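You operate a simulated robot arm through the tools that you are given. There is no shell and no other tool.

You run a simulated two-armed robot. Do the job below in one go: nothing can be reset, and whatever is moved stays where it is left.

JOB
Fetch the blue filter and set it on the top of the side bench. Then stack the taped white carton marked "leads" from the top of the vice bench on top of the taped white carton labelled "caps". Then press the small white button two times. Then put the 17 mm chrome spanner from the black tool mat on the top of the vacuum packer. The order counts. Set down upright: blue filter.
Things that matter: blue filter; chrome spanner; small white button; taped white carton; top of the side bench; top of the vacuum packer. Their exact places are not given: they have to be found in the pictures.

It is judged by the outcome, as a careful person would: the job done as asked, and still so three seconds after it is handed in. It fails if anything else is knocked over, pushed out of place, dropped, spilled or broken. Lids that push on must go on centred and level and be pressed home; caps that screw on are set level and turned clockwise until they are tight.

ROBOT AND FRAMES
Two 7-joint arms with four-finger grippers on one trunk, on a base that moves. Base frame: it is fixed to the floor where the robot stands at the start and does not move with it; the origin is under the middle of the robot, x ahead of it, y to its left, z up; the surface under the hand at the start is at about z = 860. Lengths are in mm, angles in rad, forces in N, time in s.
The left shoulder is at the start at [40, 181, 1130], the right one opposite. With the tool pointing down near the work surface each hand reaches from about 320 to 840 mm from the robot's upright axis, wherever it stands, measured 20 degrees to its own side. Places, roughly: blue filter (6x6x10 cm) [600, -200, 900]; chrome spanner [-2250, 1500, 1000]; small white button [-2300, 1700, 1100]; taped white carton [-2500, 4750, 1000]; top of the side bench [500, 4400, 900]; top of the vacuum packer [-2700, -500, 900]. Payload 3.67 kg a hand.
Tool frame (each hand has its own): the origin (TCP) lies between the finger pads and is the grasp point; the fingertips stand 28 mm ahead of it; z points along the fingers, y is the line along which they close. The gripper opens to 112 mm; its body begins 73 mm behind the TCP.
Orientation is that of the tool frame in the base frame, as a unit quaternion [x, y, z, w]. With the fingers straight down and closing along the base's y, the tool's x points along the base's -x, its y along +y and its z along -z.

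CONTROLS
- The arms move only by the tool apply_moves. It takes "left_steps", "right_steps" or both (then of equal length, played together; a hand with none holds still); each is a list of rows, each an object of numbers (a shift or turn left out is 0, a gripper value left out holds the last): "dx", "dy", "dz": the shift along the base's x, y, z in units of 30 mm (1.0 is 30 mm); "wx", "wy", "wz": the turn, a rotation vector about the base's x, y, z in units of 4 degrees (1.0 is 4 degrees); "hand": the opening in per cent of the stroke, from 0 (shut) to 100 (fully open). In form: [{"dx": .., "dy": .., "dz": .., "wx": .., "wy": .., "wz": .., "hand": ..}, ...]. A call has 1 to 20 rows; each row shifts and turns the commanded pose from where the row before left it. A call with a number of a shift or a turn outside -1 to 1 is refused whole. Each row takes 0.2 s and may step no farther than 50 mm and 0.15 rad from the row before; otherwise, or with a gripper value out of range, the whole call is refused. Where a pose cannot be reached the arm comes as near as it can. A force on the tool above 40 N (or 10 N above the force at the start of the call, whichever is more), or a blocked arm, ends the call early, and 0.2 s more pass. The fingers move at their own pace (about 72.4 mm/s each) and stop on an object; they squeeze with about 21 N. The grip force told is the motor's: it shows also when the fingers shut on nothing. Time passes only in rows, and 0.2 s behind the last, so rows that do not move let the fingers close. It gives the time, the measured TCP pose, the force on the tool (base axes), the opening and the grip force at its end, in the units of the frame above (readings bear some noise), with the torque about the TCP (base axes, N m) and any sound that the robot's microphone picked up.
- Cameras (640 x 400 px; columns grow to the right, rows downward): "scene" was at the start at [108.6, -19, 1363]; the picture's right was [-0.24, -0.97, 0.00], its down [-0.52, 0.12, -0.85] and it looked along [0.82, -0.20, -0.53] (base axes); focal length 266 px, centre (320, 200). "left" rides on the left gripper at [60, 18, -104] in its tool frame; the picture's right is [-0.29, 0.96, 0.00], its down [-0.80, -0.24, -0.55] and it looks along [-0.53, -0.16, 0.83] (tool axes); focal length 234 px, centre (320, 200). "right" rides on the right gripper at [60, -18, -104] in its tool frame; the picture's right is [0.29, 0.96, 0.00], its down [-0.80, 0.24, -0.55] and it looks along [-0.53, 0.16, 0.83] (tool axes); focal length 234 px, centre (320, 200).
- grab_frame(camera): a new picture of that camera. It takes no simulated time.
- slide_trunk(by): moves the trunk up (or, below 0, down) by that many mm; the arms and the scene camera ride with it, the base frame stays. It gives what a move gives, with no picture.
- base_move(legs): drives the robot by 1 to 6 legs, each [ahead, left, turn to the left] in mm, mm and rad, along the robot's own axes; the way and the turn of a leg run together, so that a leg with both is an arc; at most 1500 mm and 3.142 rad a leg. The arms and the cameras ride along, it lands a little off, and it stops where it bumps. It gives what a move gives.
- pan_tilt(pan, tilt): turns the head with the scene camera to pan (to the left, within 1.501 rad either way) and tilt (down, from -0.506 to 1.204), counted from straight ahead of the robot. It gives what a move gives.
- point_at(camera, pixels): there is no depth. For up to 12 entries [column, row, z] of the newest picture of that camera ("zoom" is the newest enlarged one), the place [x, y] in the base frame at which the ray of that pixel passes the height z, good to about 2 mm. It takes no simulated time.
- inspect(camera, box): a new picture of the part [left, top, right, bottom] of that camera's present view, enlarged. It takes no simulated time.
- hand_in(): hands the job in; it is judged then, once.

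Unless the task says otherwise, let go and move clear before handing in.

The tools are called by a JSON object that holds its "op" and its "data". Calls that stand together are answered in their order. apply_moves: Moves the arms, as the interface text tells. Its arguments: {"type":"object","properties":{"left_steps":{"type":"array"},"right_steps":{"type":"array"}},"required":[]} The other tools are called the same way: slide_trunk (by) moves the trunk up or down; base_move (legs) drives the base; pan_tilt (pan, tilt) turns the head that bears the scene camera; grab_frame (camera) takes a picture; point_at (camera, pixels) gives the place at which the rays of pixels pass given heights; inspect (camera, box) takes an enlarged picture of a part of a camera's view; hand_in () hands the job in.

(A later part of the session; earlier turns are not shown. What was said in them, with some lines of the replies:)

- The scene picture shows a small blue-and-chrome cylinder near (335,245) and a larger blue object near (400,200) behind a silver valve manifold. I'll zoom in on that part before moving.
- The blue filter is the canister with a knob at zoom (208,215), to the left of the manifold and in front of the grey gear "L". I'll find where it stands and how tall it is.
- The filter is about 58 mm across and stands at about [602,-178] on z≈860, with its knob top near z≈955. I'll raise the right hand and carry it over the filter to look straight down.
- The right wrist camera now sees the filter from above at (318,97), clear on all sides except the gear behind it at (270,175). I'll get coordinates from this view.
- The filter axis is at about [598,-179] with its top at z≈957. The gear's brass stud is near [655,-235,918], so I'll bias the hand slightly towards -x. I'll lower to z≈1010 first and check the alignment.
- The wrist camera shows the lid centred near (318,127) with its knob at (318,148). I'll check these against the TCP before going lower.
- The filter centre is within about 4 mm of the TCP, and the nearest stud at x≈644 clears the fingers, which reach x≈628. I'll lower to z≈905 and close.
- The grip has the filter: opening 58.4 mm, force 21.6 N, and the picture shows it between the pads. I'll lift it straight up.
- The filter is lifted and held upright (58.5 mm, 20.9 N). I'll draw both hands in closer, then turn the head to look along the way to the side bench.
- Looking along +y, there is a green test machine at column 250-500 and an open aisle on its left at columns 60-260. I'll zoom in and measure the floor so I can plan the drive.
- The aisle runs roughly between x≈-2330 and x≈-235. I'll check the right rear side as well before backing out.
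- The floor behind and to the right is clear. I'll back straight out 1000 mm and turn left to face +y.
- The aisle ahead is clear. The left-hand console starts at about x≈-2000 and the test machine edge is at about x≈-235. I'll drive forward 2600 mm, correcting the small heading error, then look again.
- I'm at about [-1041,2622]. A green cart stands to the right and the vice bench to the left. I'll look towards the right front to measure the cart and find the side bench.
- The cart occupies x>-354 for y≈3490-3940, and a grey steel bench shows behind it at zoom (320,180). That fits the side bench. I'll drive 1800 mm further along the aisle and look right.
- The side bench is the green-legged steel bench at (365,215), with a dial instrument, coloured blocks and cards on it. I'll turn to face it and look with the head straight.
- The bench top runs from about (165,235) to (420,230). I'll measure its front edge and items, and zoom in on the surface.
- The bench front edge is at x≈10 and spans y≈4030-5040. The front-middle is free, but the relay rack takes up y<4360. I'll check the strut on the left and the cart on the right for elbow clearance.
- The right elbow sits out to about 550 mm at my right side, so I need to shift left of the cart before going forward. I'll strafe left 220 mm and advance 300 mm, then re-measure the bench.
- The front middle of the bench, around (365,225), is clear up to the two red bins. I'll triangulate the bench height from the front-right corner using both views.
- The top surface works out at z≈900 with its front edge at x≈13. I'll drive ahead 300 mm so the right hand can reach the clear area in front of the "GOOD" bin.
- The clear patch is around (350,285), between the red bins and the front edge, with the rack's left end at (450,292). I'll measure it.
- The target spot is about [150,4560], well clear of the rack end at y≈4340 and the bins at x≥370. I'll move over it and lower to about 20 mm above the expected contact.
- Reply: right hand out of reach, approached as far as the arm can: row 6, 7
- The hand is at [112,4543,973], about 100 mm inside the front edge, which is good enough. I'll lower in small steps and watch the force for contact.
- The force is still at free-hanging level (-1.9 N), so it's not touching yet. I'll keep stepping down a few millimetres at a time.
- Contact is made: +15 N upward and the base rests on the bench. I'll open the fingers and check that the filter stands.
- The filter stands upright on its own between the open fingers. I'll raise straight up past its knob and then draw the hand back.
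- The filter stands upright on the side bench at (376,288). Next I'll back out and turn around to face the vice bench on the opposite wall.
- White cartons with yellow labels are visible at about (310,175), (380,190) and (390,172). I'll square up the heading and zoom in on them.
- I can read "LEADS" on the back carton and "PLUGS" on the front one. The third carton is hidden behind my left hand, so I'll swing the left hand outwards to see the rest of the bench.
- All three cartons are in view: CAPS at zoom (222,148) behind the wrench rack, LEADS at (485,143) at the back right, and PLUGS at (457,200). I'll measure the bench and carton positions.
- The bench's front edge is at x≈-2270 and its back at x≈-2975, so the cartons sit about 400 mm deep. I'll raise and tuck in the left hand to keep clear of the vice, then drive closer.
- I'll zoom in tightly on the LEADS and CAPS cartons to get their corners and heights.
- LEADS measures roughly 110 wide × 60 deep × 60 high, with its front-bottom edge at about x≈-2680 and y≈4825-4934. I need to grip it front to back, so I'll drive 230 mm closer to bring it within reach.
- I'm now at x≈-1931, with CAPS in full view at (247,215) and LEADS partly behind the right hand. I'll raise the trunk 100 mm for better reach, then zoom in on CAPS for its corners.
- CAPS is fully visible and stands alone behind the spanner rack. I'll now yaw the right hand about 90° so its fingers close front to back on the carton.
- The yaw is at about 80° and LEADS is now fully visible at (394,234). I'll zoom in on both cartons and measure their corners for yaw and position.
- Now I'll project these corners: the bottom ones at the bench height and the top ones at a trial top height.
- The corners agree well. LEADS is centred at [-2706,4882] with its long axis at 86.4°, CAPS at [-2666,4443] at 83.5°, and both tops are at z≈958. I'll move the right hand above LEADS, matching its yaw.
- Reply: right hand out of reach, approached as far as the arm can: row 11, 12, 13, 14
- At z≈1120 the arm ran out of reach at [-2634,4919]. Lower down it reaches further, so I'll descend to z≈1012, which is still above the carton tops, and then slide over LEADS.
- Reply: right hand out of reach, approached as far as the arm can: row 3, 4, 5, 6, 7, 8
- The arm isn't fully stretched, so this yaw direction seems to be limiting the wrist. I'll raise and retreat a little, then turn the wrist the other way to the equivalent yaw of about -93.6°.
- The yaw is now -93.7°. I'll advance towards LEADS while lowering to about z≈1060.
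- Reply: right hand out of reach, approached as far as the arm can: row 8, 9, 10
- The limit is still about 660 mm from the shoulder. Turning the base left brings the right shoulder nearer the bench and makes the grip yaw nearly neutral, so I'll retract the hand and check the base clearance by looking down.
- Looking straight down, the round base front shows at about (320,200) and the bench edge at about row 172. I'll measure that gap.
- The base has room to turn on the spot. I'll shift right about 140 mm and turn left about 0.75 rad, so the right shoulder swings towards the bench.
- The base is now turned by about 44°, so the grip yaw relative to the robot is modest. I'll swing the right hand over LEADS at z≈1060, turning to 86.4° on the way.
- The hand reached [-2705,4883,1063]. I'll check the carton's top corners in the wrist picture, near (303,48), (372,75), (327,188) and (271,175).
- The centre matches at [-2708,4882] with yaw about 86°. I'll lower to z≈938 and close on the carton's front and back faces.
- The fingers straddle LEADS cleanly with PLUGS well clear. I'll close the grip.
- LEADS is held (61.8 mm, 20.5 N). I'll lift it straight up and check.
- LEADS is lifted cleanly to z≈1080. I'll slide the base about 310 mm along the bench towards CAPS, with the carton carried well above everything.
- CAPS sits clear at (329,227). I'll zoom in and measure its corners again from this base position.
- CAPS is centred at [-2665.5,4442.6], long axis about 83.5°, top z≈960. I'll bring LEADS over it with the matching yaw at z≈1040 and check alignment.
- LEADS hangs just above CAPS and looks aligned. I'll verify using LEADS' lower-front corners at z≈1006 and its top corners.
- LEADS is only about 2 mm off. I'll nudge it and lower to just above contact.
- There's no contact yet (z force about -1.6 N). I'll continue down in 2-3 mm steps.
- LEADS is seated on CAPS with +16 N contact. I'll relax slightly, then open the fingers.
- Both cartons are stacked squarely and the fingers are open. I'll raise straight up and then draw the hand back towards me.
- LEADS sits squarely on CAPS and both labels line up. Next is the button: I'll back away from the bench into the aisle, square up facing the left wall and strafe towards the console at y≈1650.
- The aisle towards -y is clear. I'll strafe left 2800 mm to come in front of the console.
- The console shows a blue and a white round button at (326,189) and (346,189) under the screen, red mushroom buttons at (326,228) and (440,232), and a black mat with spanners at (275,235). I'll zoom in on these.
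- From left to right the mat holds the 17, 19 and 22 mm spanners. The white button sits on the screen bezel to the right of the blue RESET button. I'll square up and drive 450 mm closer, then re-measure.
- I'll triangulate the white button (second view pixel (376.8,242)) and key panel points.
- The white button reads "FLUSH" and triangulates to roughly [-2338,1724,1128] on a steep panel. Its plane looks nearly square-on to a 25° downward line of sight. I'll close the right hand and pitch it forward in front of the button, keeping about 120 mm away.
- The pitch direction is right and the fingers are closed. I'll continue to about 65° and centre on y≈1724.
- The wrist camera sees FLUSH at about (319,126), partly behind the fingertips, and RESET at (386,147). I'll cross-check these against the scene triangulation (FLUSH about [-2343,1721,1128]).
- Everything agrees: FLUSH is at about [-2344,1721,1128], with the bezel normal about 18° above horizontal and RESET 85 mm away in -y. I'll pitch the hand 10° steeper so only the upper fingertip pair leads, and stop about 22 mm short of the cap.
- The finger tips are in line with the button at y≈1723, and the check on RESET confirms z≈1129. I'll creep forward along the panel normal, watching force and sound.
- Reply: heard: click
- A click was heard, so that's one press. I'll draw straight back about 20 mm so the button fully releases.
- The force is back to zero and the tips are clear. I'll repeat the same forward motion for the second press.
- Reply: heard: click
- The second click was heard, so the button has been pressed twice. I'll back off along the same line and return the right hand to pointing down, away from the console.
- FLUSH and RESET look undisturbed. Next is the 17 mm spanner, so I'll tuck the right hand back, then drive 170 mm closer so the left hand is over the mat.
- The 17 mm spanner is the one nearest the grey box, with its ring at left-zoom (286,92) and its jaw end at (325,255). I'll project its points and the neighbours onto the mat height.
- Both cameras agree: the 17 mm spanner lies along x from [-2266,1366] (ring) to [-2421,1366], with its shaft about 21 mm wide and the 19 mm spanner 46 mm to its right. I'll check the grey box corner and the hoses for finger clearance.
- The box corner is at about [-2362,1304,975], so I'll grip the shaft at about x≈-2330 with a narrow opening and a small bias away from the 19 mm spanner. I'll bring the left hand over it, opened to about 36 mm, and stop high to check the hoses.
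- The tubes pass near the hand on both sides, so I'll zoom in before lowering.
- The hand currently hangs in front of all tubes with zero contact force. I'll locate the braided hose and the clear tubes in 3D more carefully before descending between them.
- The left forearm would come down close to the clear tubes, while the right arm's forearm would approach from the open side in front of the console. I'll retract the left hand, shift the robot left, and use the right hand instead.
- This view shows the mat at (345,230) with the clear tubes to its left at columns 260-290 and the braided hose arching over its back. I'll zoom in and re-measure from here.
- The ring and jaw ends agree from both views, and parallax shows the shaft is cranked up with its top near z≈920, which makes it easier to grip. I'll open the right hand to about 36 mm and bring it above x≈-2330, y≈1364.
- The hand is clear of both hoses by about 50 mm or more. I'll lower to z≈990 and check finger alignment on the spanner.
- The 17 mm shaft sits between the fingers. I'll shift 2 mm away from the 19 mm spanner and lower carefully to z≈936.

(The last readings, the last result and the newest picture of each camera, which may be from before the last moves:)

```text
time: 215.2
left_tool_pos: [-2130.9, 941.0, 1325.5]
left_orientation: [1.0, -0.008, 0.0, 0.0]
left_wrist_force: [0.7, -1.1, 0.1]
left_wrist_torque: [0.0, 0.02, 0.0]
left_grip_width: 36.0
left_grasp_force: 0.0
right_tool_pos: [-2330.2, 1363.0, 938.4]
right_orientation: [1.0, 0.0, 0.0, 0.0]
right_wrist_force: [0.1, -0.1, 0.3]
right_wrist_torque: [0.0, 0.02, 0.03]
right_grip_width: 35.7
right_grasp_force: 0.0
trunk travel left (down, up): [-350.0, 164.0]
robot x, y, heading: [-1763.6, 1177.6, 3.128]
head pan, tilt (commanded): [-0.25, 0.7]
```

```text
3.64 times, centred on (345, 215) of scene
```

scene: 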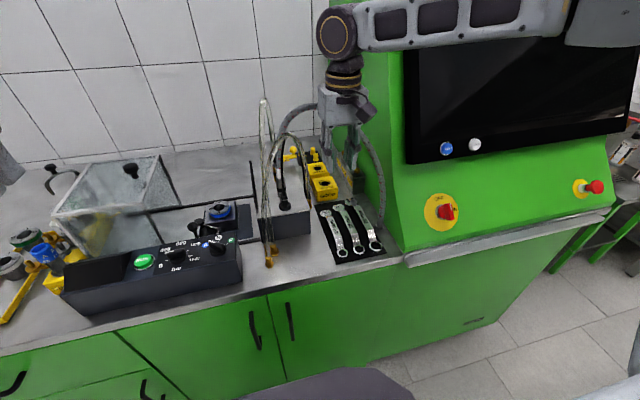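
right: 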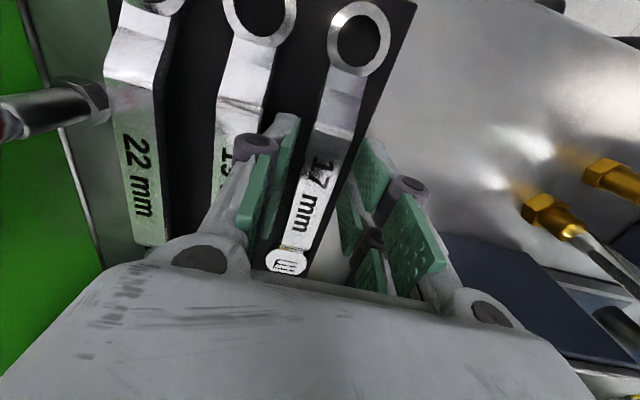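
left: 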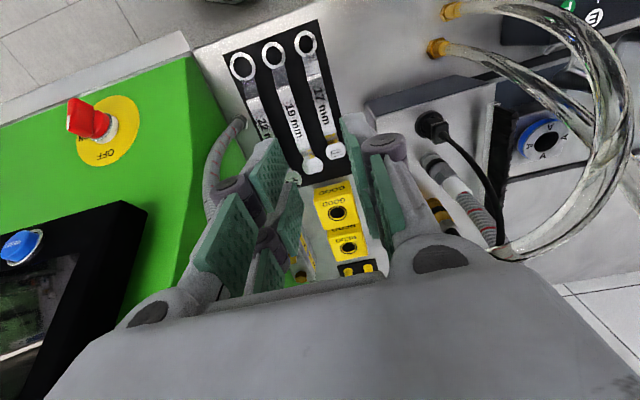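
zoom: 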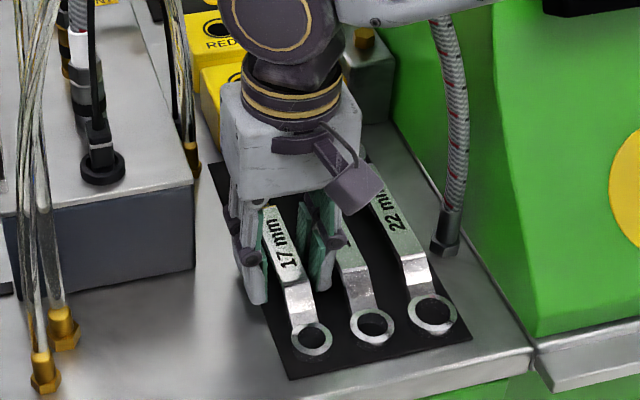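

The fingers straddle only the 17 mm shaft, with no contact force. I'll lower 4 mm more and close.

{"op": "apply_moves", "data": {"right_steps": [{"dz": -0.13}, {}]}}

{"op": "apply_moves", "data": {"right_steps": [{"hand": 20}, {"hand": 8}, {}, {}]}}

{"op": "grab_frame", "data": {"camera": "right"}}

{"op": "inspect", "data": {"camera": "scene", "box": [290, 160, 400, 270]}}

```text
time: 215.8
left_tool_pos: [-2132.4, 940.5, 1326.0]
left_orientation: [1.0, -0.007, -0.001, 0.001]
left_wrist_force: [0.6, 0.8, -0.4]
left_wrist_torque: [0.04, 0.03, -0.02]
left_grip_width: 35.9
left_grasp_force: 0.1
right_tool_pos: [-2330.1, 1362.1, 934.1]
right_orientation: [1.0, 0.0, 0.0, 0.0]
right_wrist_force: [1.4, 0.6, -0.3]
right_wrist_torque: [0.0, -0.01, 0.02]
right_grip_width: 35.8
right_grasp_force: 0.1
trunk travel left (down, up): [-350.0, 164.0]
robot x, y, heading: [-1764.9, 1173.3, 3.131]
head pan, tilt (commanded): [-0.25, 0.7]
```

```text
time: 216.8
left_tool_pos: [-2130.5, 941.8, 1324.6]
left_orientation: [1.0, -0.007, -0.001, 0.001]
left_wrist_force: [-1.0, 0.0, 0.1]
left_wrist_torque: [0.0, 0.01, -0.01]
left_grip_width: 35.5
left_grasp_force: 0.0
right_tool_pos: [-2328.9, 1363.0, 934.5]
right_orientation: [1.0, 0.0, 0.0, -0.001]
right_wrist_force: [-0.7, 1.6, 1.0]
right_wrist_torque: [0.05, 0.04, -0.09]
right_grip_width: 20.6
right_grasp_force: 21.2
trunk travel left (down, up): [-350.0, 164.0]
robot x, y, heading: [-1759.7, 1181.0, 3.124]
head pan, tilt (commanded): [-0.25, 0.7]
```

```text
taken
```

right: 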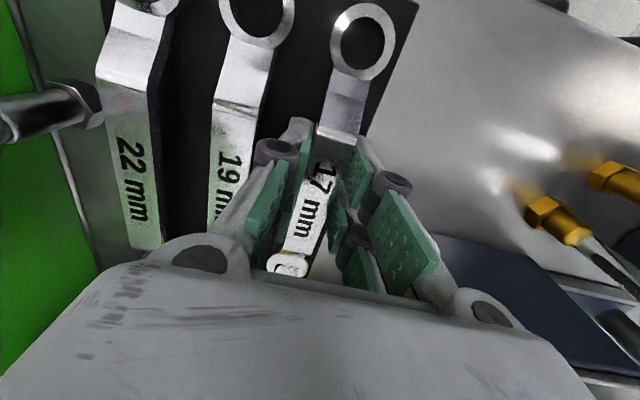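

```text
3.64 times, centred on (345, 215) of scene
```

zoom: 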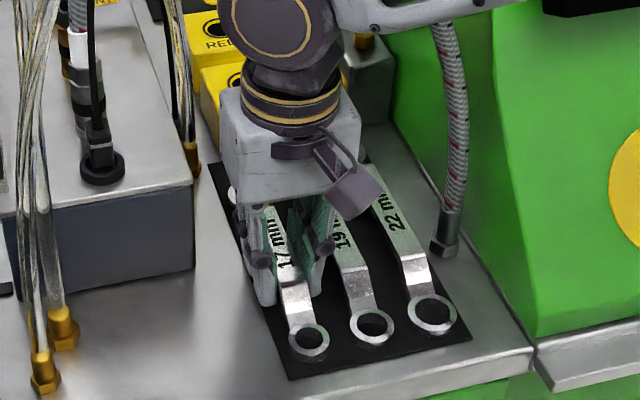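

The 17 mm spanner is gripped (20.6 mm, 21 N). I'll lift it gently and check.

{"op": "apply_moves", "data": {"right_steps": [{"dz": 0.2, "hand": 8}, {"dz": 0.3}, {"dz": 0.5}, {"dz": 0.7}, {"dz": 0.8}, {}]}}

{"op": "grab_frame", "data": {"camera": "right"}}

{"op": "inspect", "data": {"camera": "scene", "box": [280, 130, 400, 270]}}

```text
time: 218.2
left_tool_pos: [-2132.0, 941.2, 1324.8]
left_orientation: [1.0, -0.008, -0.001, -0.001]
left_wrist_force: [0.0, -0.4, -0.5]
left_wrist_torque: [-0.01, 0.0, 0.0]
left_grip_width: 35.8
left_grasp_force: 0.0
right_tool_pos: [-2330.1, 1365.1, 1010.0]
right_orientation: [1.0, 0.0, 0.0, 0.0]
right_wrist_force: [0.0, 0.0, -1.0]
right_wrist_torque: [-0.02, -0.06, -0.02]
right_grip_width: 20.6
right_grasp_force: 21.1
trunk travel left (down, up): [-350.0, 164.0]
robot x, y, heading: [-1763.6, 1175.4, 3.131]
head pan, tilt (commanded): [-0.25, 0.7]
```

```text
taken
```

right: 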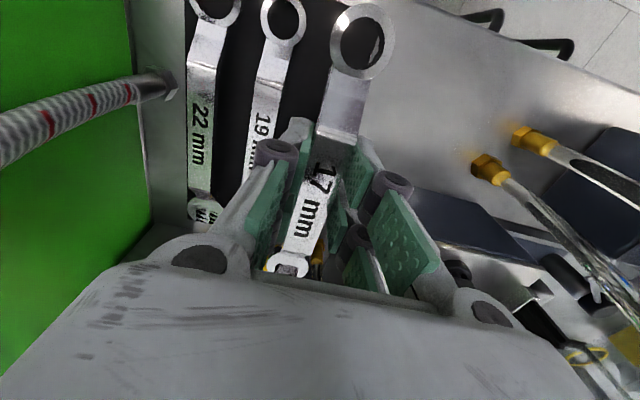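

```text
2.86 times, centred on (340, 200) of scene
```

zoom: 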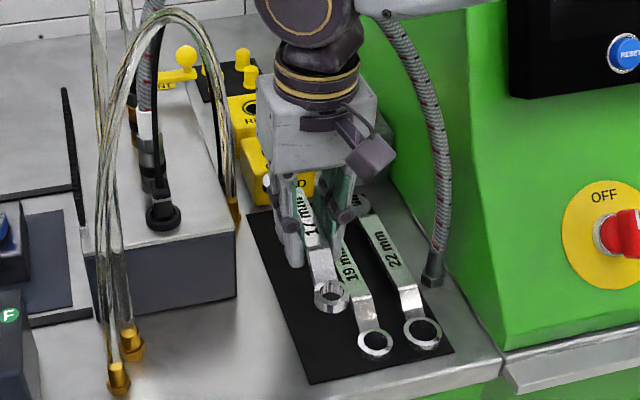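

The spanner came up alone and level, with the 19 and 22 still in place on the mat. I'll draw it straight back towards me before rising, to keep its far end away from the braided hose.

{"op": "apply_moves", "data": {"right_steps": [{"dx": 0.7, "dz": 0.2, "hand": 8}, {"dx": 0.9, "dz": 0.2}, {"dx": 1, "dz": 0.3}, {"dx": 1, "dz": 0.3}, {"dx": 1, "dz": 0.5}, {"dx": 1, "dz": 0.7}, {"dx": 0.8, "dz": 0.7}, {"dz": 0.8}, {"dz": 0.8}, {}]}}

{"op": "grab_frame", "data": {"camera": "scene"}}

{"op": "grab_frame", "data": {"camera": "right"}}

```text
time: 220.4
left_tool_pos: [-2130.5, 940.7, 1325.1]
left_orientation: [1.0, -0.007, -0.001, 0.0]
left_wrist_force: [0.1, 0.0, 0.0]
left_wrist_torque: [0.01, 0.0, -0.01]
left_grip_width: 35.8
left_grasp_force: 0.0
right_tool_pos: [-2137.0, 1362.6, 1145.7]
right_orientation: [1.0, 0.0, -0.001, 0.001]
right_wrist_force: [0.1, 0.0, -2.1]
right_wrist_torque: [-0.01, -0.01, 0.02]
right_grip_width: 20.5
right_grasp_force: 21.0
trunk travel left (down, up): [-350.0, 164.0]
robot x, y, heading: [-1762.8, 1178.1, 3.127]
head pan, tilt (commanded): [-0.25, 0.7]
```

```text
taken
```

scene: 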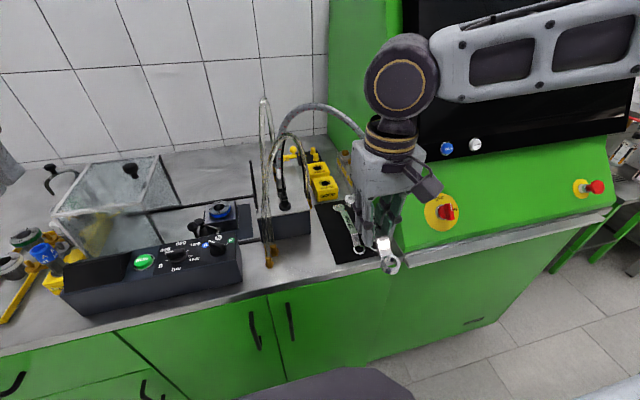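

```text
taken
```

right: 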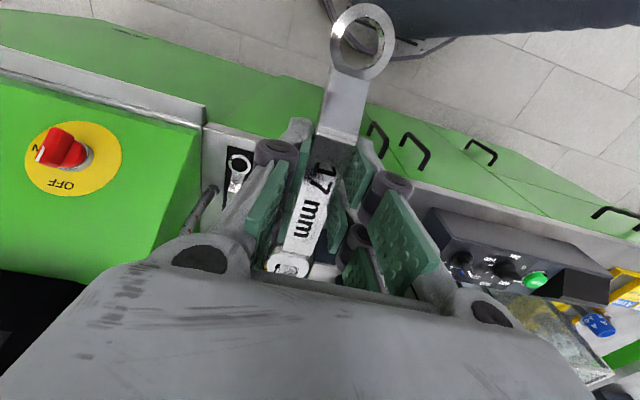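

The spanner is secure (20.5 mm, 21 N). I'll back away from the counter and look towards the vacuum packer at y≈-500.

{"op": "base_move", "data": {"legs": [[-450, 0, 0.012]]}}

{"op": "pan_tilt", "data": {"pan": 0.9, "tilt": 0.4}}

{"op": "grab_frame", "data": {"camera": "scene"}}

```text
time: 223.2
left_tool_pos: [-1679.8, 932.6, 1324.6]
left_orientation: [1.0, 0.0, -0.001, 0.0]
left_wrist_force: [0.8, -0.1, 0.5]
left_wrist_torque: [0.0, 0.0, 0.03]
left_grip_width: 35.8
left_grasp_force: 0.2
right_tool_pos: [-1690.0, 1355.3, 1144.6]
right_orientation: [1.0, 0.007, 0.0, 0.0]
right_wrist_force: [-0.2, 0.3, -1.3]
right_wrist_torque: [0.01, -0.07, -0.04]
right_grip_width: 20.4
right_grasp_force: 20.8
trunk travel left (down, up): [-350.0, 164.0]
robot x, y, heading: [-1313.6, 1173.7, -3.139]
head pan, tilt (commanded): [-0.25, 0.7]
```

```text
time: 224.6
left_tool_pos: [-1679.5, 933.4, 1325.3]
left_orientation: [1.0, 0.0, -0.002, 0.0]
left_wrist_force: [-0.2, -0.2, 0.1]
left_wrist_torque: [0.0, 0.0, 0.03]
left_grip_width: 35.7
left_grasp_force: 0.1
right_tool_pos: [-1690.5, 1355.0, 1145.3]
right_orientation: [1.0, 0.008, 0.0, 0.0]
right_wrist_force: [-0.6, -0.1, -1.1]
right_wrist_torque: [0.03, 0.0, 0.02]
right_grip_width: 20.3
right_grasp_force: 21.2
trunk travel left (down, up): [-350.0, 164.0]
robot x, y, heading: [-1314.2, 1173.6, -3.138]
head pan, tilt (commanded): [0.901, 0.4]
```

```text
taken
```

scene: 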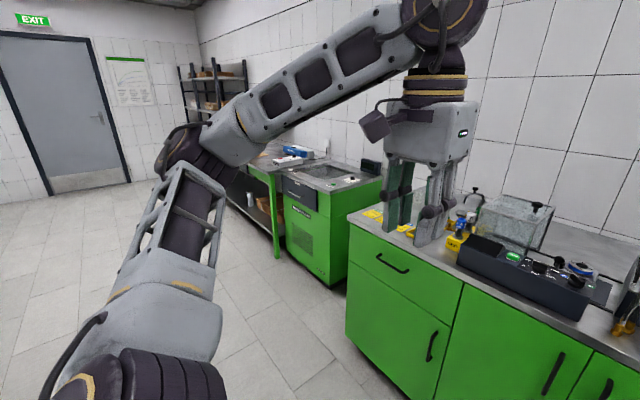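

The green cabinet with a steel lid at (330,185) looks like the vacuum packer. The floor in front is clear, so I'll strafe left towards it.

{"op": "base_move", "data": {"legs": [[0, 1400, 0]]}}

{"op": "pan_tilt", "data": {"pan": 0.2, "tilt": 0.4}}

{"op": "grab_frame", "data": {"camera": "scene"}}

```text
time: 231.7
left_tool_pos: [-1690.5, -441.0, 1325.8]
left_orientation: [1.0, -0.006, -0.001, 0.0]
left_wrist_force: [1.2, 0.8, -0.3]
left_wrist_torque: [0.0, 0.0, -0.04]
left_grip_width: 36.0
left_grasp_force: 0.0
right_tool_pos: [-1696.0, -20.2, 1144.9]
right_orientation: [1.0, -0.001, 0.0, 0.001]
right_wrist_force: [0.0, 1.3, -1.4]
right_wrist_torque: [0.01, -0.03, 0.06]
right_grip_width: 20.5
right_grasp_force: 21.0
trunk travel left (down, up): [-350.0, 164.0]
robot x, y, heading: [-1319.4, -210.1, 3.131]
head pan, tilt (commanded): [0.901, 0.4]
```

```text
time: 232.7
left_tool_pos: [-1689.6, -441.3, 1323.4]
left_orientation: [1.0, -0.007, 0.0, 0.0]
left_wrist_force: [0.1, -0.1, -0.3]
left_wrist_torque: [0.01, 0.0, -0.02]
left_grip_width: 35.8
left_grasp_force: 0.1
right_tool_pos: [-1695.5, -19.4, 1146.4]
right_orientation: [1.0, -0.001, 0.0, 0.0]
right_wrist_force: [-0.8, -0.9, -1.9]
right_wrist_torque: [0.02, -0.01, -0.02]
right_grip_width: 20.5
right_grasp_force: 21.0
trunk travel left (down, up): [-350.0, 164.0]
robot x, y, heading: [-1318.1, -206.2, 3.131]
head pan, tilt (commanded): [0.201, 0.4]
```

```text
taken
```

scene: 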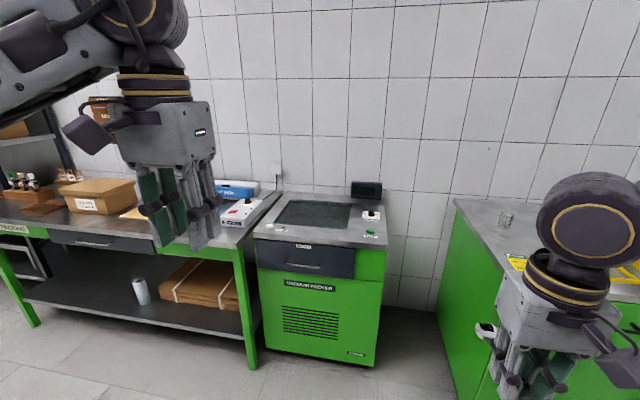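

{"op": "inspect", "data": {"camera": "scene", "box": [230, 160, 410, 310]}}

{"op": "point_at", "data": {"camera": "scene", "pixels": [[256, 237, 900], [385, 247, 900], [283, 195, 900], [383, 215, 900], [320, 240, 900], [378, 363, 0], [262, 348, 0], [320, 215, 900]]}}

```text
2.67 times, centred on (320, 235) of scene
```

zoom: 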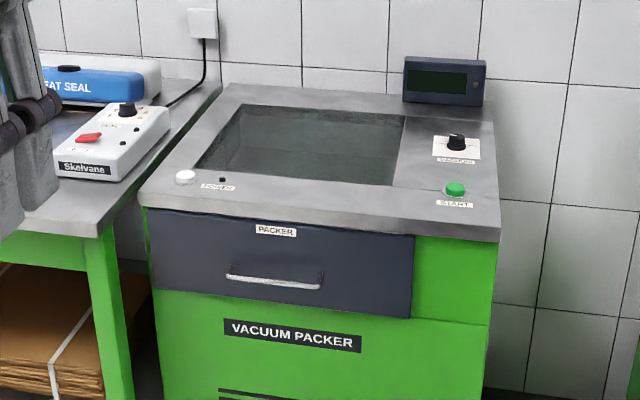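

```text
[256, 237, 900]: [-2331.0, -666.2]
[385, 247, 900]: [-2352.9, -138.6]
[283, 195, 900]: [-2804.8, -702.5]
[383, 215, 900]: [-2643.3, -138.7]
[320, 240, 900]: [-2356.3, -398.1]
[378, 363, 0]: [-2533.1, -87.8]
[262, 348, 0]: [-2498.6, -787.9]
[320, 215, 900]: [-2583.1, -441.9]
```

The label reads "VACUUM PACKER". Its top has a glass lid, a white and a green button and a knob, and the front steel strip between them is free. I'll drive closer and shift left so the right hand can reach it.

{"op": "base_move", "data": {"legs": [[0, 390, 0.01], [450, 0, 0]]}}

{"op": "pan_tilt", "data": {"pan": -0.15, "tilt": 0.6}}

{"op": "grab_frame", "data": {"camera": "scene"}}

{"op": "grab_frame", "data": {"camera": "right"}}

```text
time: 237.7
left_tool_pos: [-2144.9, -849.7, 1324.8]
left_orientation: [1.0, 0.005, -0.002, 0.0]
left_wrist_force: [-0.4, -0.7, 0.5]
left_wrist_torque: [0.02, 0.0, -0.01]
left_grip_width: 35.7
left_grasp_force: 0.0
right_tool_pos: [-2161.4, -427.8, 1146.1]
right_orientation: [1.0, 0.013, 0.0, 0.0]
right_wrist_force: [0.0, -0.6, -1.2]
right_wrist_torque: [0.03, -0.02, -0.02]
right_grip_width: 20.1
right_grasp_force: 20.6
trunk travel left (down, up): [-350.0, 164.0]
robot x, y, heading: [-1783.2, -603.9, -3.127]
head pan, tilt (commanded): [0.201, 0.4]
```

```text
time: 238.5
left_tool_pos: [-2145.1, -847.7, 1324.2]
left_orientation: [1.0, 0.006, -0.002, 0.0]
left_wrist_force: [0.3, 0.3, -0.4]
left_wrist_torque: [0.01, -0.03, -0.04]
left_grip_width: 35.9
left_grasp_force: 0.1
right_tool_pos: [-2162.3, -428.0, 1144.6]
right_orientation: [1.0, 0.012, 0.0, 0.0]
right_wrist_force: [-0.2, 0.7, -1.2]
right_wrist_torque: [0.02, -0.03, 0.02]
right_grip_width: 20.4
right_grasp_force: 20.9
trunk travel left (down, up): [-350.0, 164.0]
robot x, y, heading: [-1780.9, -604.6, -3.127]
head pan, tilt (commanded): [-0.15, 0.6]
```

```text
taken
```

scene: 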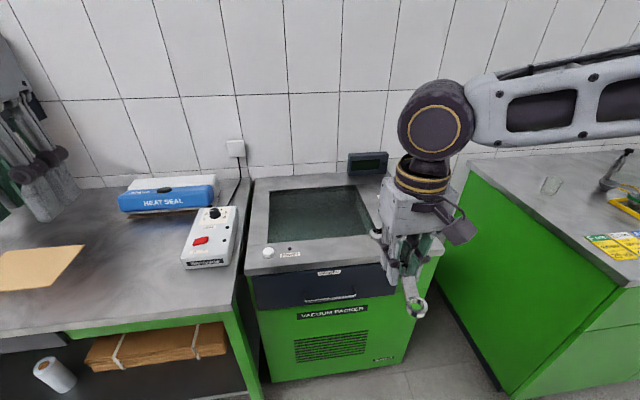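

```text
taken
```

right: 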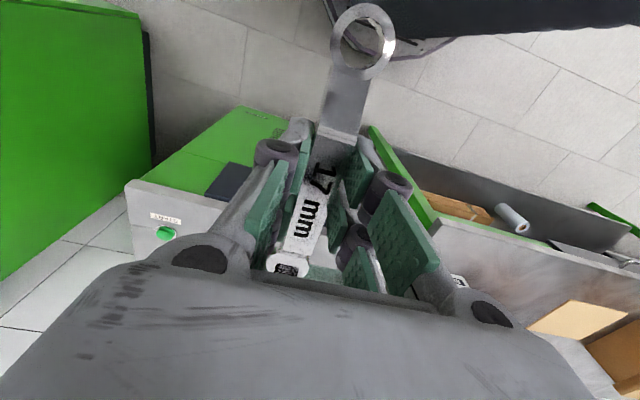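

I'll zoom in on the packer top and triangulate its height from matching features: the white button, the front-left corner and the label.

{"op": "inspect", "data": {"camera": "scene", "box": [230, 165, 410, 310]}}

{"op": "point_at", "data": {"camera": "scene", "pixels": [[268, 252, 800], [268, 252, 850], [268, 252, 900], [246, 273, 800], [246, 273, 850], [246, 273, 900]]}}

```text
2.76 times, centred on (320, 238) of scene
```

zoom: 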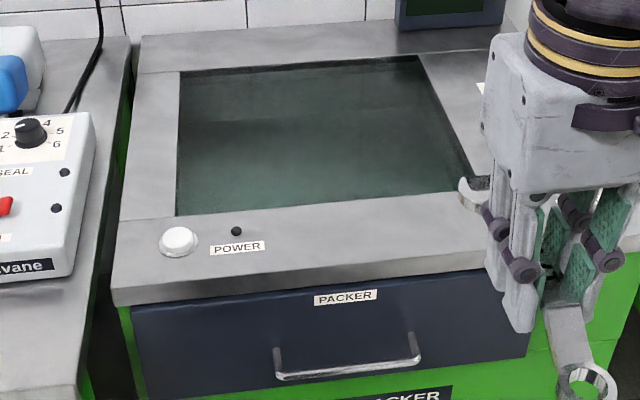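

```text
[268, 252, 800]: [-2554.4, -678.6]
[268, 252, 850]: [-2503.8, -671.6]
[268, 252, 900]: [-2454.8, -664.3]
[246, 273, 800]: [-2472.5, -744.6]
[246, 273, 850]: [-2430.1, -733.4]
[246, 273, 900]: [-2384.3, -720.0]
```

The packer top is at roughly z≈857. The centre is a dark recessed window, so I'll lay the spanner lengthwise on the front steel strip, clear of the POWER and START buttons. I'll drive 150 mm closer and measure the strip.

{"op": "base_move", "data": {"legs": [[150, 0, -0.014]]}}

{"op": "pan_tilt", "data": {"pan": -0.1, "tilt": 0.8}}

{"op": "grab_frame", "data": {"camera": "scene"}}

{"op": "inspect", "data": {"camera": "scene", "box": [210, 120, 450, 310]}}

```text
time: 239.9
left_tool_pos: [-2296.4, -845.5, 1325.9]
left_orientation: [1.0, 0.001, -0.003, 0.0]
left_wrist_force: [0.4, 1.3, 0.2]
left_wrist_torque: [0.01, 0.04, 0.01]
left_grip_width: 35.8
left_grasp_force: 0.1
right_tool_pos: [-2308.8, -425.6, 1147.4]
right_orientation: [1.0, 0.006, 0.0, 0.001]
right_wrist_force: [-0.4, -0.6, -1.1]
right_wrist_torque: [-0.02, -0.03, 0.0]
right_grip_width: 20.9
right_grasp_force: 21.0
trunk travel left (down, up): [-350.0, 164.0]
robot x, y, heading: [-1933.3, -603.5, -3.139]
head pan, tilt (commanded): [-0.15, 0.6]
```

```text
time: 240.6
left_tool_pos: [-2299.5, -845.5, 1324.4]
left_orientation: [1.0, 0.001, -0.001, 0.0]
left_wrist_force: [-1.0, 0.9, 0.6]
left_wrist_torque: [0.01, 0.0, 0.03]
left_grip_width: 35.7
left_grasp_force: 0.1
right_tool_pos: [-2311.3, -424.4, 1145.3]
right_orientation: [1.0, 0.007, 0.0, 0.0]
right_wrist_force: [0.4, 0.2, -1.3]
right_wrist_torque: [0.01, -0.06, 0.01]
right_grip_width: 20.4
right_grasp_force: 21.5
trunk travel left (down, up): [-350.0, 164.0]
robot x, y, heading: [-1933.7, -604.5, -3.14]
head pan, tilt (commanded): [-0.099, 0.799]
```

```text
taken
```

scene: 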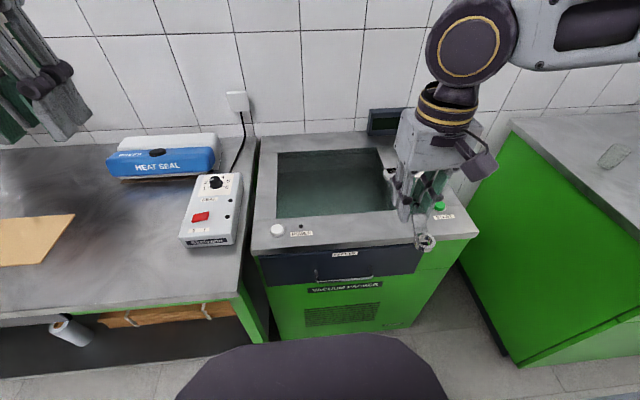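

```text
2.11 times, centred on (330, 215) of scene
```

zoom: 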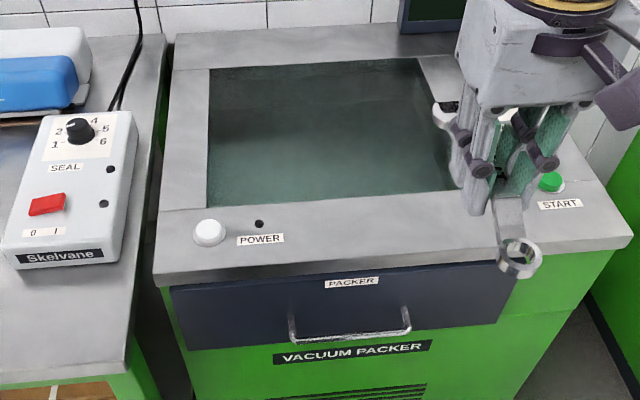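

{"op": "point_at", "data": {"camera": "scene", "pixels": [[277.4, 230.2, 850], [277.4, 230.2, 870], [277.4, 230.2, 900], [340, 243, 855], [340, 213, 855], [313, 234, 855], [270, 249, 855], [470, 230, 855], [438, 203, 870], [434, 215, 855], [395, 209, 855], [410, 238, 855]]}}

{"op": "inspect", "data": {"camera": "scene", "box": [260, 180, 420, 270]}}

```text
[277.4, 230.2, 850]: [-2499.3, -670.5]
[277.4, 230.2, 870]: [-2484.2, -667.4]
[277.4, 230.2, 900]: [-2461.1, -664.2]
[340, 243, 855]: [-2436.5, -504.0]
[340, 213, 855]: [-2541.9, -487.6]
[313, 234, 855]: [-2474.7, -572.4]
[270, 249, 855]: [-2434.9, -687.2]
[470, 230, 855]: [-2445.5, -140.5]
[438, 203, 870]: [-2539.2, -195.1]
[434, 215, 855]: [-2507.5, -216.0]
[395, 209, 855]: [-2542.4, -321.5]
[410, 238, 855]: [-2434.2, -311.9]
```

```text
4.00 times, centred on (340, 225) of scene
```

zoom: 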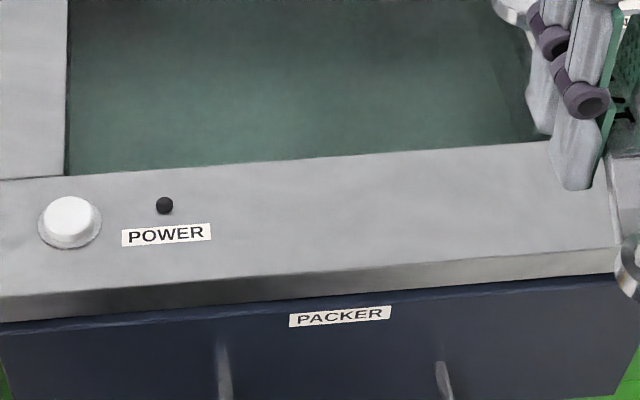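

The front strip runs from x≈-2436 to x≈-2540 at z≈857, and it is free between POWER (y≈-570) and START (y≈-216). I'll turn the spanner by 90° so it lies along the strip, moving over its centre at [-2487,-400].

{"op": "apply_moves", "data": {"right_steps": [{"wz": 1, "hand": 8}, {"wz": 1}, {"wz": 1}, {"wz": 1}, {"wz": 1}, {"wz": 1, "dx": -0.2}, {"wz": 1, "dx": -0.4, "dy": 0.06}, {"wz": 1, "dx": -0.4, "dy": 0.06}, {"wz": 1, "dx": -0.4, "dy": 0.06}, {"wz": 1, "dx": -0.4, "dy": 0.06}, {"wz": 1, "dx": -0.4, "dy": 0.06}, {"wz": 1, "dx": -0.4, "dy": 0.06}, {"wz": 1, "dx": -0.4, "dy": 0.06}, {"wz": 1, "dx": -0.4, "dy": 0.06}, {"wz": 1, "dx": -0.4, "dy": 0.06}, {"wz": 1, "dx": -0.4, "dy": 0.06}, {"wz": 1, "dx": -0.4, "dy": 0.06}, {"wz": 1, "dx": -0.4, "dy": 0.06}, {"wz": 1, "dx": -0.4, "dy": 0.06}, {"wz": 1, "dx": -0.4, "dy": 0.06}]}}

{"op": "apply_moves", "data": {"right_steps": [{"wz": 1}, {"wz": 1}, {"wz": 0.3}, {}]}}

{"op": "grab_frame", "data": {"camera": "scene"}}

{"op": "grab_frame", "data": {"camera": "right"}}

```text
time: 244.8
left_tool_pos: [-2298.3, -844.6, 1324.0]
left_orientation: [1.0, 0.001, -0.002, 0.001]
left_wrist_force: [-0.2, -0.4, -0.4]
left_wrist_torque: [0.02, -0.04, -0.02]
left_grip_width: 35.9
left_grasp_force: 0.0
right_tool_pos: [-2485.8, -397.9, 1145.8]
right_orientation: [0.761, 0.649, 0.0, 0.0]
right_wrist_force: [-0.1, 0.7, -2.0]
right_wrist_torque: [0.05, -0.03, -0.01]
right_grip_width: 20.9
right_grasp_force: 20.5
trunk travel left (down, up): [-350.0, 164.0]
robot x, y, heading: [-1934.6, -607.0, -3.141]
head pan, tilt (commanded): [-0.099, 0.799]
```

```text
time: 245.8
left_tool_pos: [-2298.2, -845.2, 1325.1]
left_orientation: [1.0, 0.002, -0.002, 0.0]
left_wrist_force: [0.4, -0.2, 0.4]
left_wrist_torque: [-0.01, 0.03, 0.0]
left_grip_width: 35.7
left_grasp_force: 0.0
right_tool_pos: [-2485.2, -399.8, 1145.8]
right_orientation: [0.707, 0.707, -0.001, 0.0]
right_wrist_force: [-0.7, -1.3, -1.5]
right_wrist_torque: [0.06, 0.0, -0.02]
right_grip_width: 20.6
right_grasp_force: 21.2
trunk travel left (down, up): [-350.0, 164.0]
robot x, y, heading: [-1931.7, -607.0, -3.135]
head pan, tilt (commanded): [-0.099, 0.799]
```

```text
taken
```

scene: 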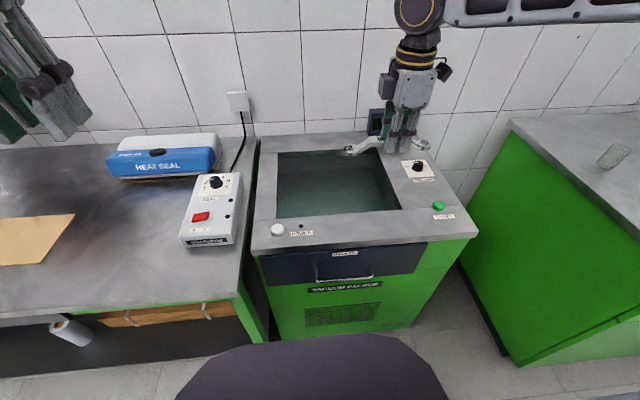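

```text
taken
```

right: 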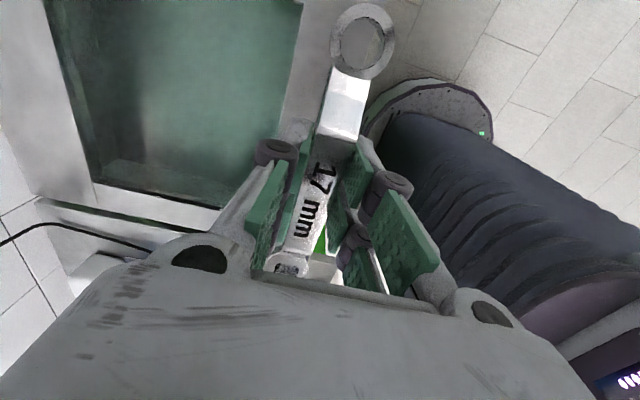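

The spanner is now along y above the strip. I'll lower to z≈920 and check its position before contact.

{"op": "apply_moves", "data": {"right_steps": [{"dz": -0.9, "hand": 8}, {"dz": -0.9}, {"dz": -0.9}, {"dz": -0.9}, {"dz": -0.9}, {"dz": -0.9}, {"dz": -0.9}, {"dz": -0.9}, {"dz": -0.3}, {}]}}

{"op": "grab_frame", "data": {"camera": "right"}}

{"op": "inspect", "data": {"camera": "scene", "box": [260, 130, 480, 270]}}

```text
time: 248.0
left_tool_pos: [-2298.3, -846.0, 1325.1]
left_orientation: [1.0, 0.0, -0.002, 0.0]
left_wrist_force: [0.3, 0.1, -0.1]
left_wrist_torque: [0.02, 0.01, -0.01]
left_grip_width: 35.6
left_grasp_force: 0.0
right_tool_pos: [-2484.1, -401.3, 919.0]
right_orientation: [0.707, 0.708, 0.0, 0.0]
right_wrist_force: [-1.0, -0.2, -1.7]
right_wrist_torque: [0.04, 0.01, 0.01]
right_grip_width: 20.7
right_grasp_force: 20.4
trunk travel left (down, up): [-350.0, 164.0]
robot x, y, heading: [-1935.2, -609.7, -3.14]
head pan, tilt (commanded): [-0.099, 0.799]
```

```text
taken
```

right: 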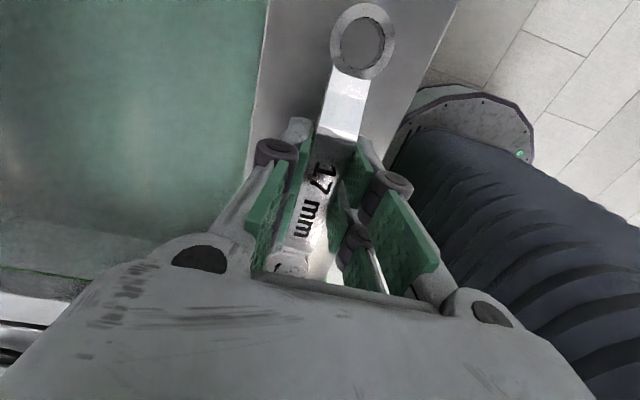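

```text
2.86 times, centred on (370, 200) of scene
```

zoom: 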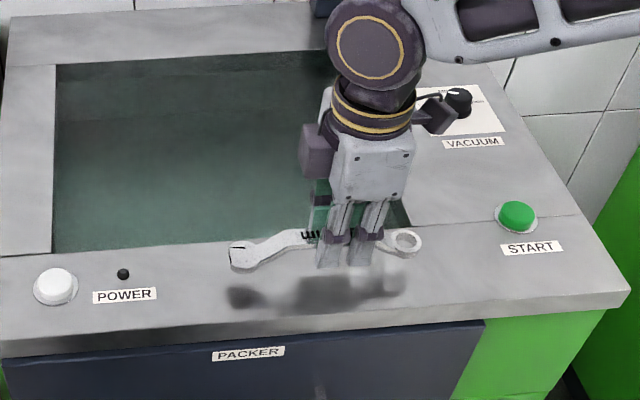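

The spanner and its shadow line up on the strip, well between POWER and START. I'll lower in stages until it touches.

{"op": "apply_moves", "data": {"right_steps": [{"dz": -0.35}, {"dz": -0.3}, {}]}}

{"op": "inspect", "data": {"camera": "scene", "box": [310, 190, 430, 260]}}

```text
time: 248.8
left_tool_pos: [-2298.0, -846.0, 1324.6]
left_orientation: [1.0, 0.001, -0.001, 0.001]
left_wrist_force: [-0.2, 0.7, -0.7]
left_wrist_torque: [-0.02, 0.0, 0.03]
left_grip_width: 35.7
left_grasp_force: 0.1
right_tool_pos: [-2483.4, -399.2, 899.5]
right_orientation: [0.706, 0.708, 0.0, 0.0]
right_wrist_force: [-0.1, 1.0, -2.0]
right_wrist_torque: [0.04, 0.01, 0.0]
right_grip_width: 20.7
right_grasp_force: 21.0
trunk travel left (down, up): [-350.0, 164.0]
robot x, y, heading: [-1933.7, -601.8, -3.144]
head pan, tilt (commanded): [-0.099, 0.799]
```

```text
5.33 times, centred on (370, 225) of scene
```

zoom: 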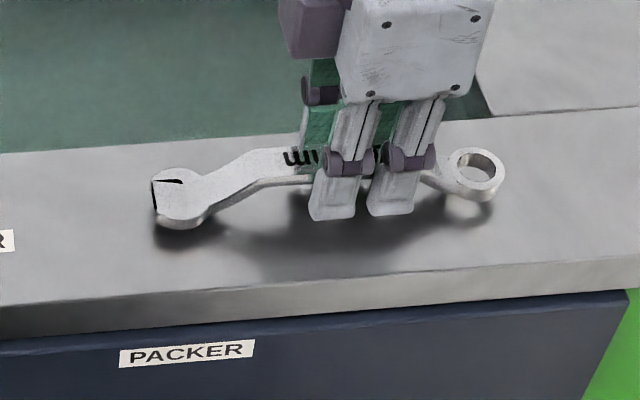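

It's close to the surface now, with the shadow nearly touching. I'll take small steps until contact.

{"op": "apply_moves", "data": {"right_steps": [{"dz": -0.13}, {}]}}

{"op": "apply_moves", "data": {"right_steps": [{"dz": -0.1}, {}]}}

{"op": "apply_moves", "data": {"right_steps": [{"dz": -0.08}, {}]}}

{"op": "inspect", "data": {"camera": "scene", "box": [310, 190, 430, 260]}}

```text
time: 249.4
left_tool_pos: [-2298.2, -845.6, 1325.6]
left_orientation: [1.0, 0.001, -0.002, 0.001]
left_wrist_force: [0.7, 0.0, -0.4]
left_wrist_torque: [0.04, 0.0, -0.04]
left_grip_width: 36.1
left_grasp_force: 0.1
right_tool_pos: [-2484.2, -399.4, 896.4]
right_orientation: [0.706, 0.708, 0.0, 0.0]
right_wrist_force: [0.2, -0.4, -1.6]
right_wrist_torque: [0.07, -0.01, 0.02]
right_grip_width: 20.4
right_grasp_force: 21.5
trunk travel left (down, up): [-350.0, 164.0]
robot x, y, heading: [-1929.9, -605.6, -3.145]
head pan, tilt (commanded): [-0.099, 0.799]
```

```text
time: 250.0
left_tool_pos: [-2298.1, -846.6, 1324.9]
left_orientation: [1.0, 0.001, -0.002, 0.0]
left_wrist_force: [0.1, -0.5, 0.4]
left_wrist_torque: [-0.04, 0.0, 0.0]
left_grip_width: 35.5
left_grasp_force: 0.1
right_tool_pos: [-2483.2, -399.7, 893.3]
right_orientation: [0.707, 0.707, 0.0, 0.001]
right_wrist_force: [-0.4, -0.1, -0.7]
right_wrist_torque: [0.02, 0.01, -0.03]
right_grip_width: 20.6
right_grasp_force: 21.3
trunk travel left (down, up): [-350.0, 164.0]
robot x, y, heading: [-1932.3, -608.5, -3.143]
head pan, tilt (commanded): [-0.099, 0.799]
```

```text
time: 250.6
left_tool_pos: [-2297.4, -846.1, 1326.1]
left_orientation: [1.0, 0.001, -0.002, 0.0]
left_wrist_force: [0.0, 0.3, 1.6]
left_wrist_torque: [0.04, -0.01, 0.03]
left_grip_width: 35.7
left_grasp_force: 0.0
right_tool_pos: [-2483.3, -399.9, 890.1]
right_orientation: [0.707, 0.707, -0.001, 0.0]
right_wrist_force: [0.1, 1.3, 3.6]
right_wrist_torque: [-0.38, -0.04, 0.0]
right_grip_width: 20.3
right_grasp_force: 20.9
trunk travel left (down, up): [-350.0, 164.0]
robot x, y, heading: [-1932.5, -604.8, -3.14]
head pan, tilt (commanded): [-0.099, 0.799]
```

```text
5.33 times, centred on (370, 225) of scene
```

zoom: 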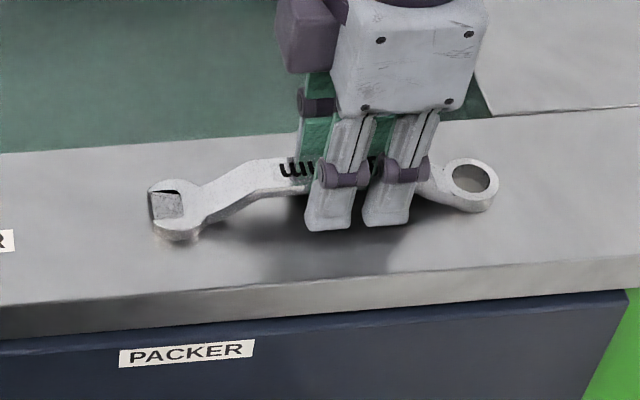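

First contact is made (force +3.6 N, with a torque because one end touched first). I'll press down a hair more so both ends rest, then open gently.

{"op": "apply_moves", "data": {"right_steps": [{"dz": -0.05}, {}]}}

{"op": "apply_moves", "data": {"right_steps": [{"hand": 24}, {"hand": 36}, {"hand": 44}, {}, {}]}}

{"op": "inspect", "data": {"camera": "scene", "box": [310, 190, 430, 260]}}

{"op": "grab_frame", "data": {"camera": "right"}}

```text
time: 251.2
left_tool_pos: [-2296.5, -845.8, 1326.3]
left_orientation: [1.0, 0.001, -0.003, 0.0]
left_wrist_force: [0.1, -0.4, 0.3]
left_wrist_torque: [-0.01, 0.03, 0.0]
left_grip_width: 35.9
left_grasp_force: 0.1
right_tool_pos: [-2485.2, -400.6, 891.2]
right_orientation: [0.707, 0.707, -0.001, -0.001]
right_wrist_force: [0.6, 1.2, 10.9]
right_wrist_torque: [-0.27, -0.05, 0.0]
right_grip_width: 20.4
right_grasp_force: 21.0
trunk travel left (down, up): [-350.0, 164.0]
robot x, y, heading: [-1933.6, -603.3, -3.141]
head pan, tilt (commanded): [-0.099, 0.799]
```

```text
time: 252.4
left_tool_pos: [-2295.8, -846.0, 1326.2]
left_orientation: [1.0, 0.001, -0.002, -0.001]
left_wrist_force: [0.1, 0.8, 0.6]
left_wrist_torque: [-0.01, -0.01, -0.01]
left_grip_width: 35.8
left_grasp_force: 0.0
right_tool_pos: [-2484.6, -398.8, 890.8]
right_orientation: [0.707, 0.707, 0.0, 0.0]
right_wrist_force: [-0.6, -1.3, -0.2]
right_wrist_torque: [0.02, 0.03, 0.0]
right_grip_width: 49.3
right_grasp_force: 0.0
trunk travel left (down, up): [-350.0, 164.0]
robot x, y, heading: [-1936.7, -606.9, -3.142]
head pan, tilt (commanded): [-0.099, 0.799]
```

```text
5.33 times, centred on (370, 225) of scene
```

zoom: 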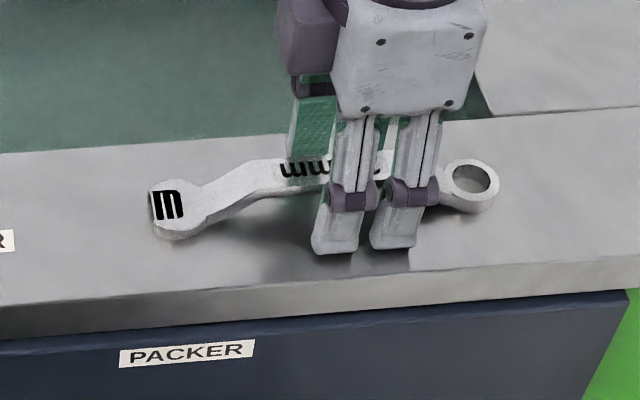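

```text
taken
```

right: 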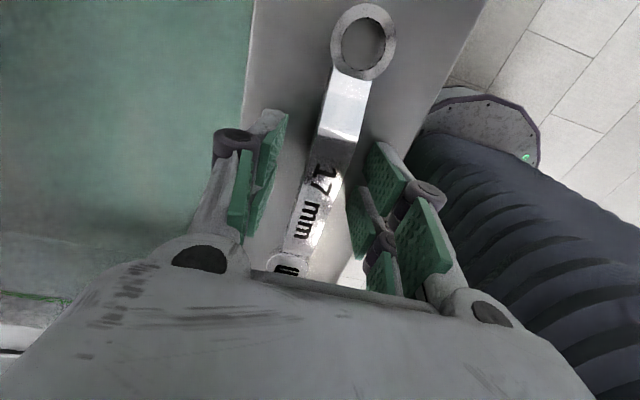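

The spanner rests on the strip and the fingers are free of it. I'll raise straight up and check.

{"op": "apply_moves", "data": {"right_steps": [{"dz": 0.3}, {"dz": 0.6}, {"dz": 0.9}, {"dz": 1}, {"dz": 1}, {"dz": 1}, {"dz": 1}, {"dz": 1, "dx": 0.5}, {"dx": 1}, {"dx": 1}, {"dx": 1}, {"dx": 1}, {}]}}

{"op": "grab_frame", "data": {"camera": "scene"}}

{"op": "inspect", "data": {"camera": "scene", "box": [260, 150, 480, 270]}}

```text
time: 255.2
left_tool_pos: [-2298.7, -846.2, 1324.4]
left_orientation: [1.0, 0.0, 0.0, 0.0]
left_wrist_force: [0.2, -0.2, 0.0]
left_wrist_torque: [0.03, -0.03, -0.04]
left_grip_width: 35.8
left_grasp_force: 0.1
right_tool_pos: [-2346.7, -397.3, 1094.0]
right_orientation: [0.707, 0.707, 0.001, 0.0]
right_wrist_force: [-0.4, -0.5, -0.2]
right_wrist_torque: [0.0, -0.04, 0.0]
right_grip_width: 49.3
right_grasp_force: 0.1
trunk travel left (down, up): [-350.0, 164.0]
robot x, y, heading: [-1932.8, -606.7, -3.143]
head pan, tilt (commanded): [-0.099, 0.799]
```

```text
taken
```

scene: 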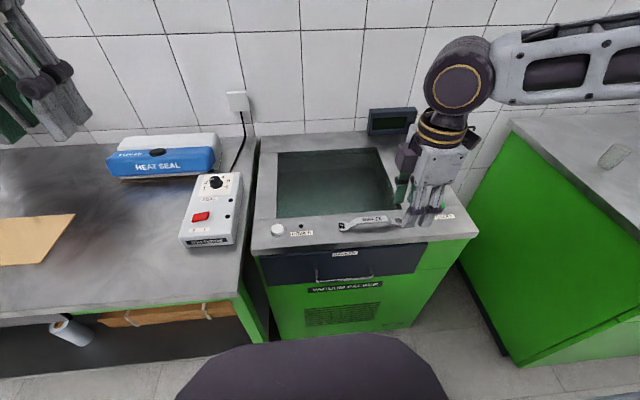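

```text
2.91 times, centred on (370, 210) of scene
```

zoom: 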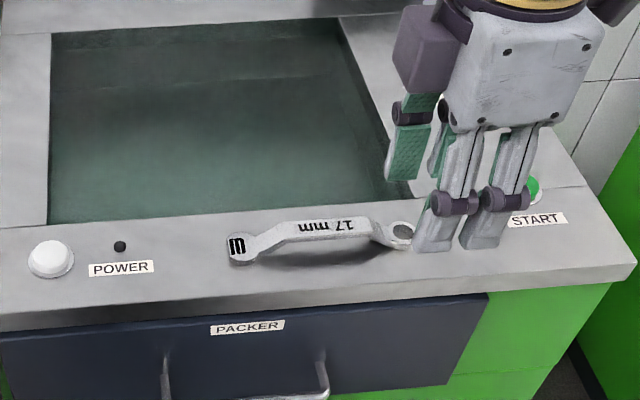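

The spanner marked "17 mm" lies flat and stable on the packer top, away from POWER and START. I'll back the robot clear and take a last look.

{"op": "base_move", "data": {"legs": [[-400, 0, 0]]}}

{"op": "grab_frame", "data": {"camera": "scene"}}

{"op": "inspect", "data": {"camera": "scene", "box": [240, 60, 440, 200]}}

```text
time: 257.8
left_tool_pos: [-1901.2, -843.8, 1325.3]
left_orientation: [1.0, 0.0, 0.0, 0.0]
left_wrist_force: [-0.1, 0.7, 0.2]
left_wrist_torque: [0.0, 0.01, 0.0]
left_grip_width: 35.8
left_grasp_force: 0.1
right_tool_pos: [-1947.8, -398.4, 1094.9]
right_orientation: [0.708, 0.706, 0.0, 0.0]
right_wrist_force: [-0.2, 0.1, 0.1]
right_wrist_torque: [-0.01, -0.02, 0.01]
right_grip_width: 49.2
right_grasp_force: 0.0
trunk travel left (down, up): [-350.0, 164.0]
robot x, y, heading: [-1535.4, -603.9, -3.141]
head pan, tilt (commanded): [-0.099, 0.799]
```

```text
taken
```

scene: 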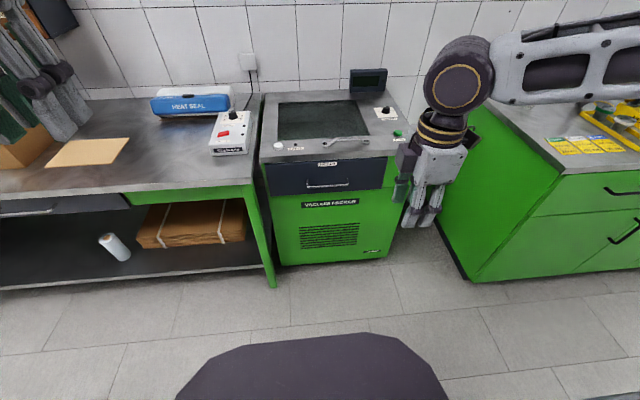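

```text
2.86 times, centred on (340, 130) of scene
```

zoom: 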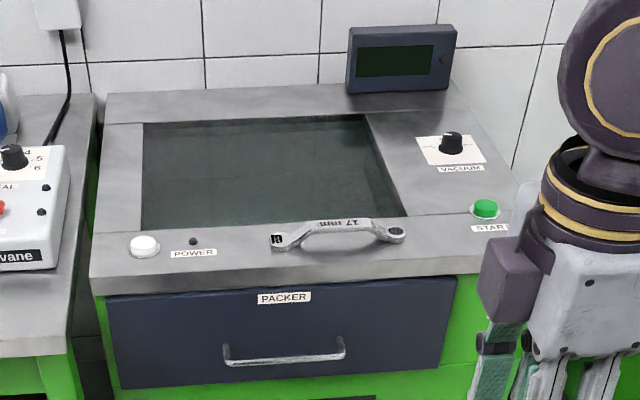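

The 17 mm spanner lies steady on the packer's top at zoom (340,232), and both hands are empty and clear. All four parts were done in the order given, so I'm handing the job in.

{"op": "hand_in", "data": {}}

```text
The job is handed in.
```

All four parts are done in the order you gave, and I've handed the job in. I don't have the judge's result.

1. **Blue filter:** it stands upright on the top of the side bench, about 100 mm in from the front edge and clear of the relay rack and the red bins.
2. **Cartons:** "LEADS" sits squarely on top of "CAPS" on the vice bench. The other carton, the spanner rack and the fittings there were not touched.
3. **White button:** I pressed the white button marked "FLUSH", on the console screen's frame, twice. I heard one click for each press. There is also a white POWER button on the vacuum packer, but FLUSH is the one at the position you gave.
4. **17 mm spanner:** it lies flat on the front steel strip of the vacuum packer's top, between the POWER and START buttons. I used the strip because the middle of the top is a dark window that looked recessed. The 19 mm and 22 mm spanners are still on the mat.

Nothing was knocked over or dropped that I could see. I did not go back to look again at the filter or the cartons after leaving them. Both hands are empty and clear.
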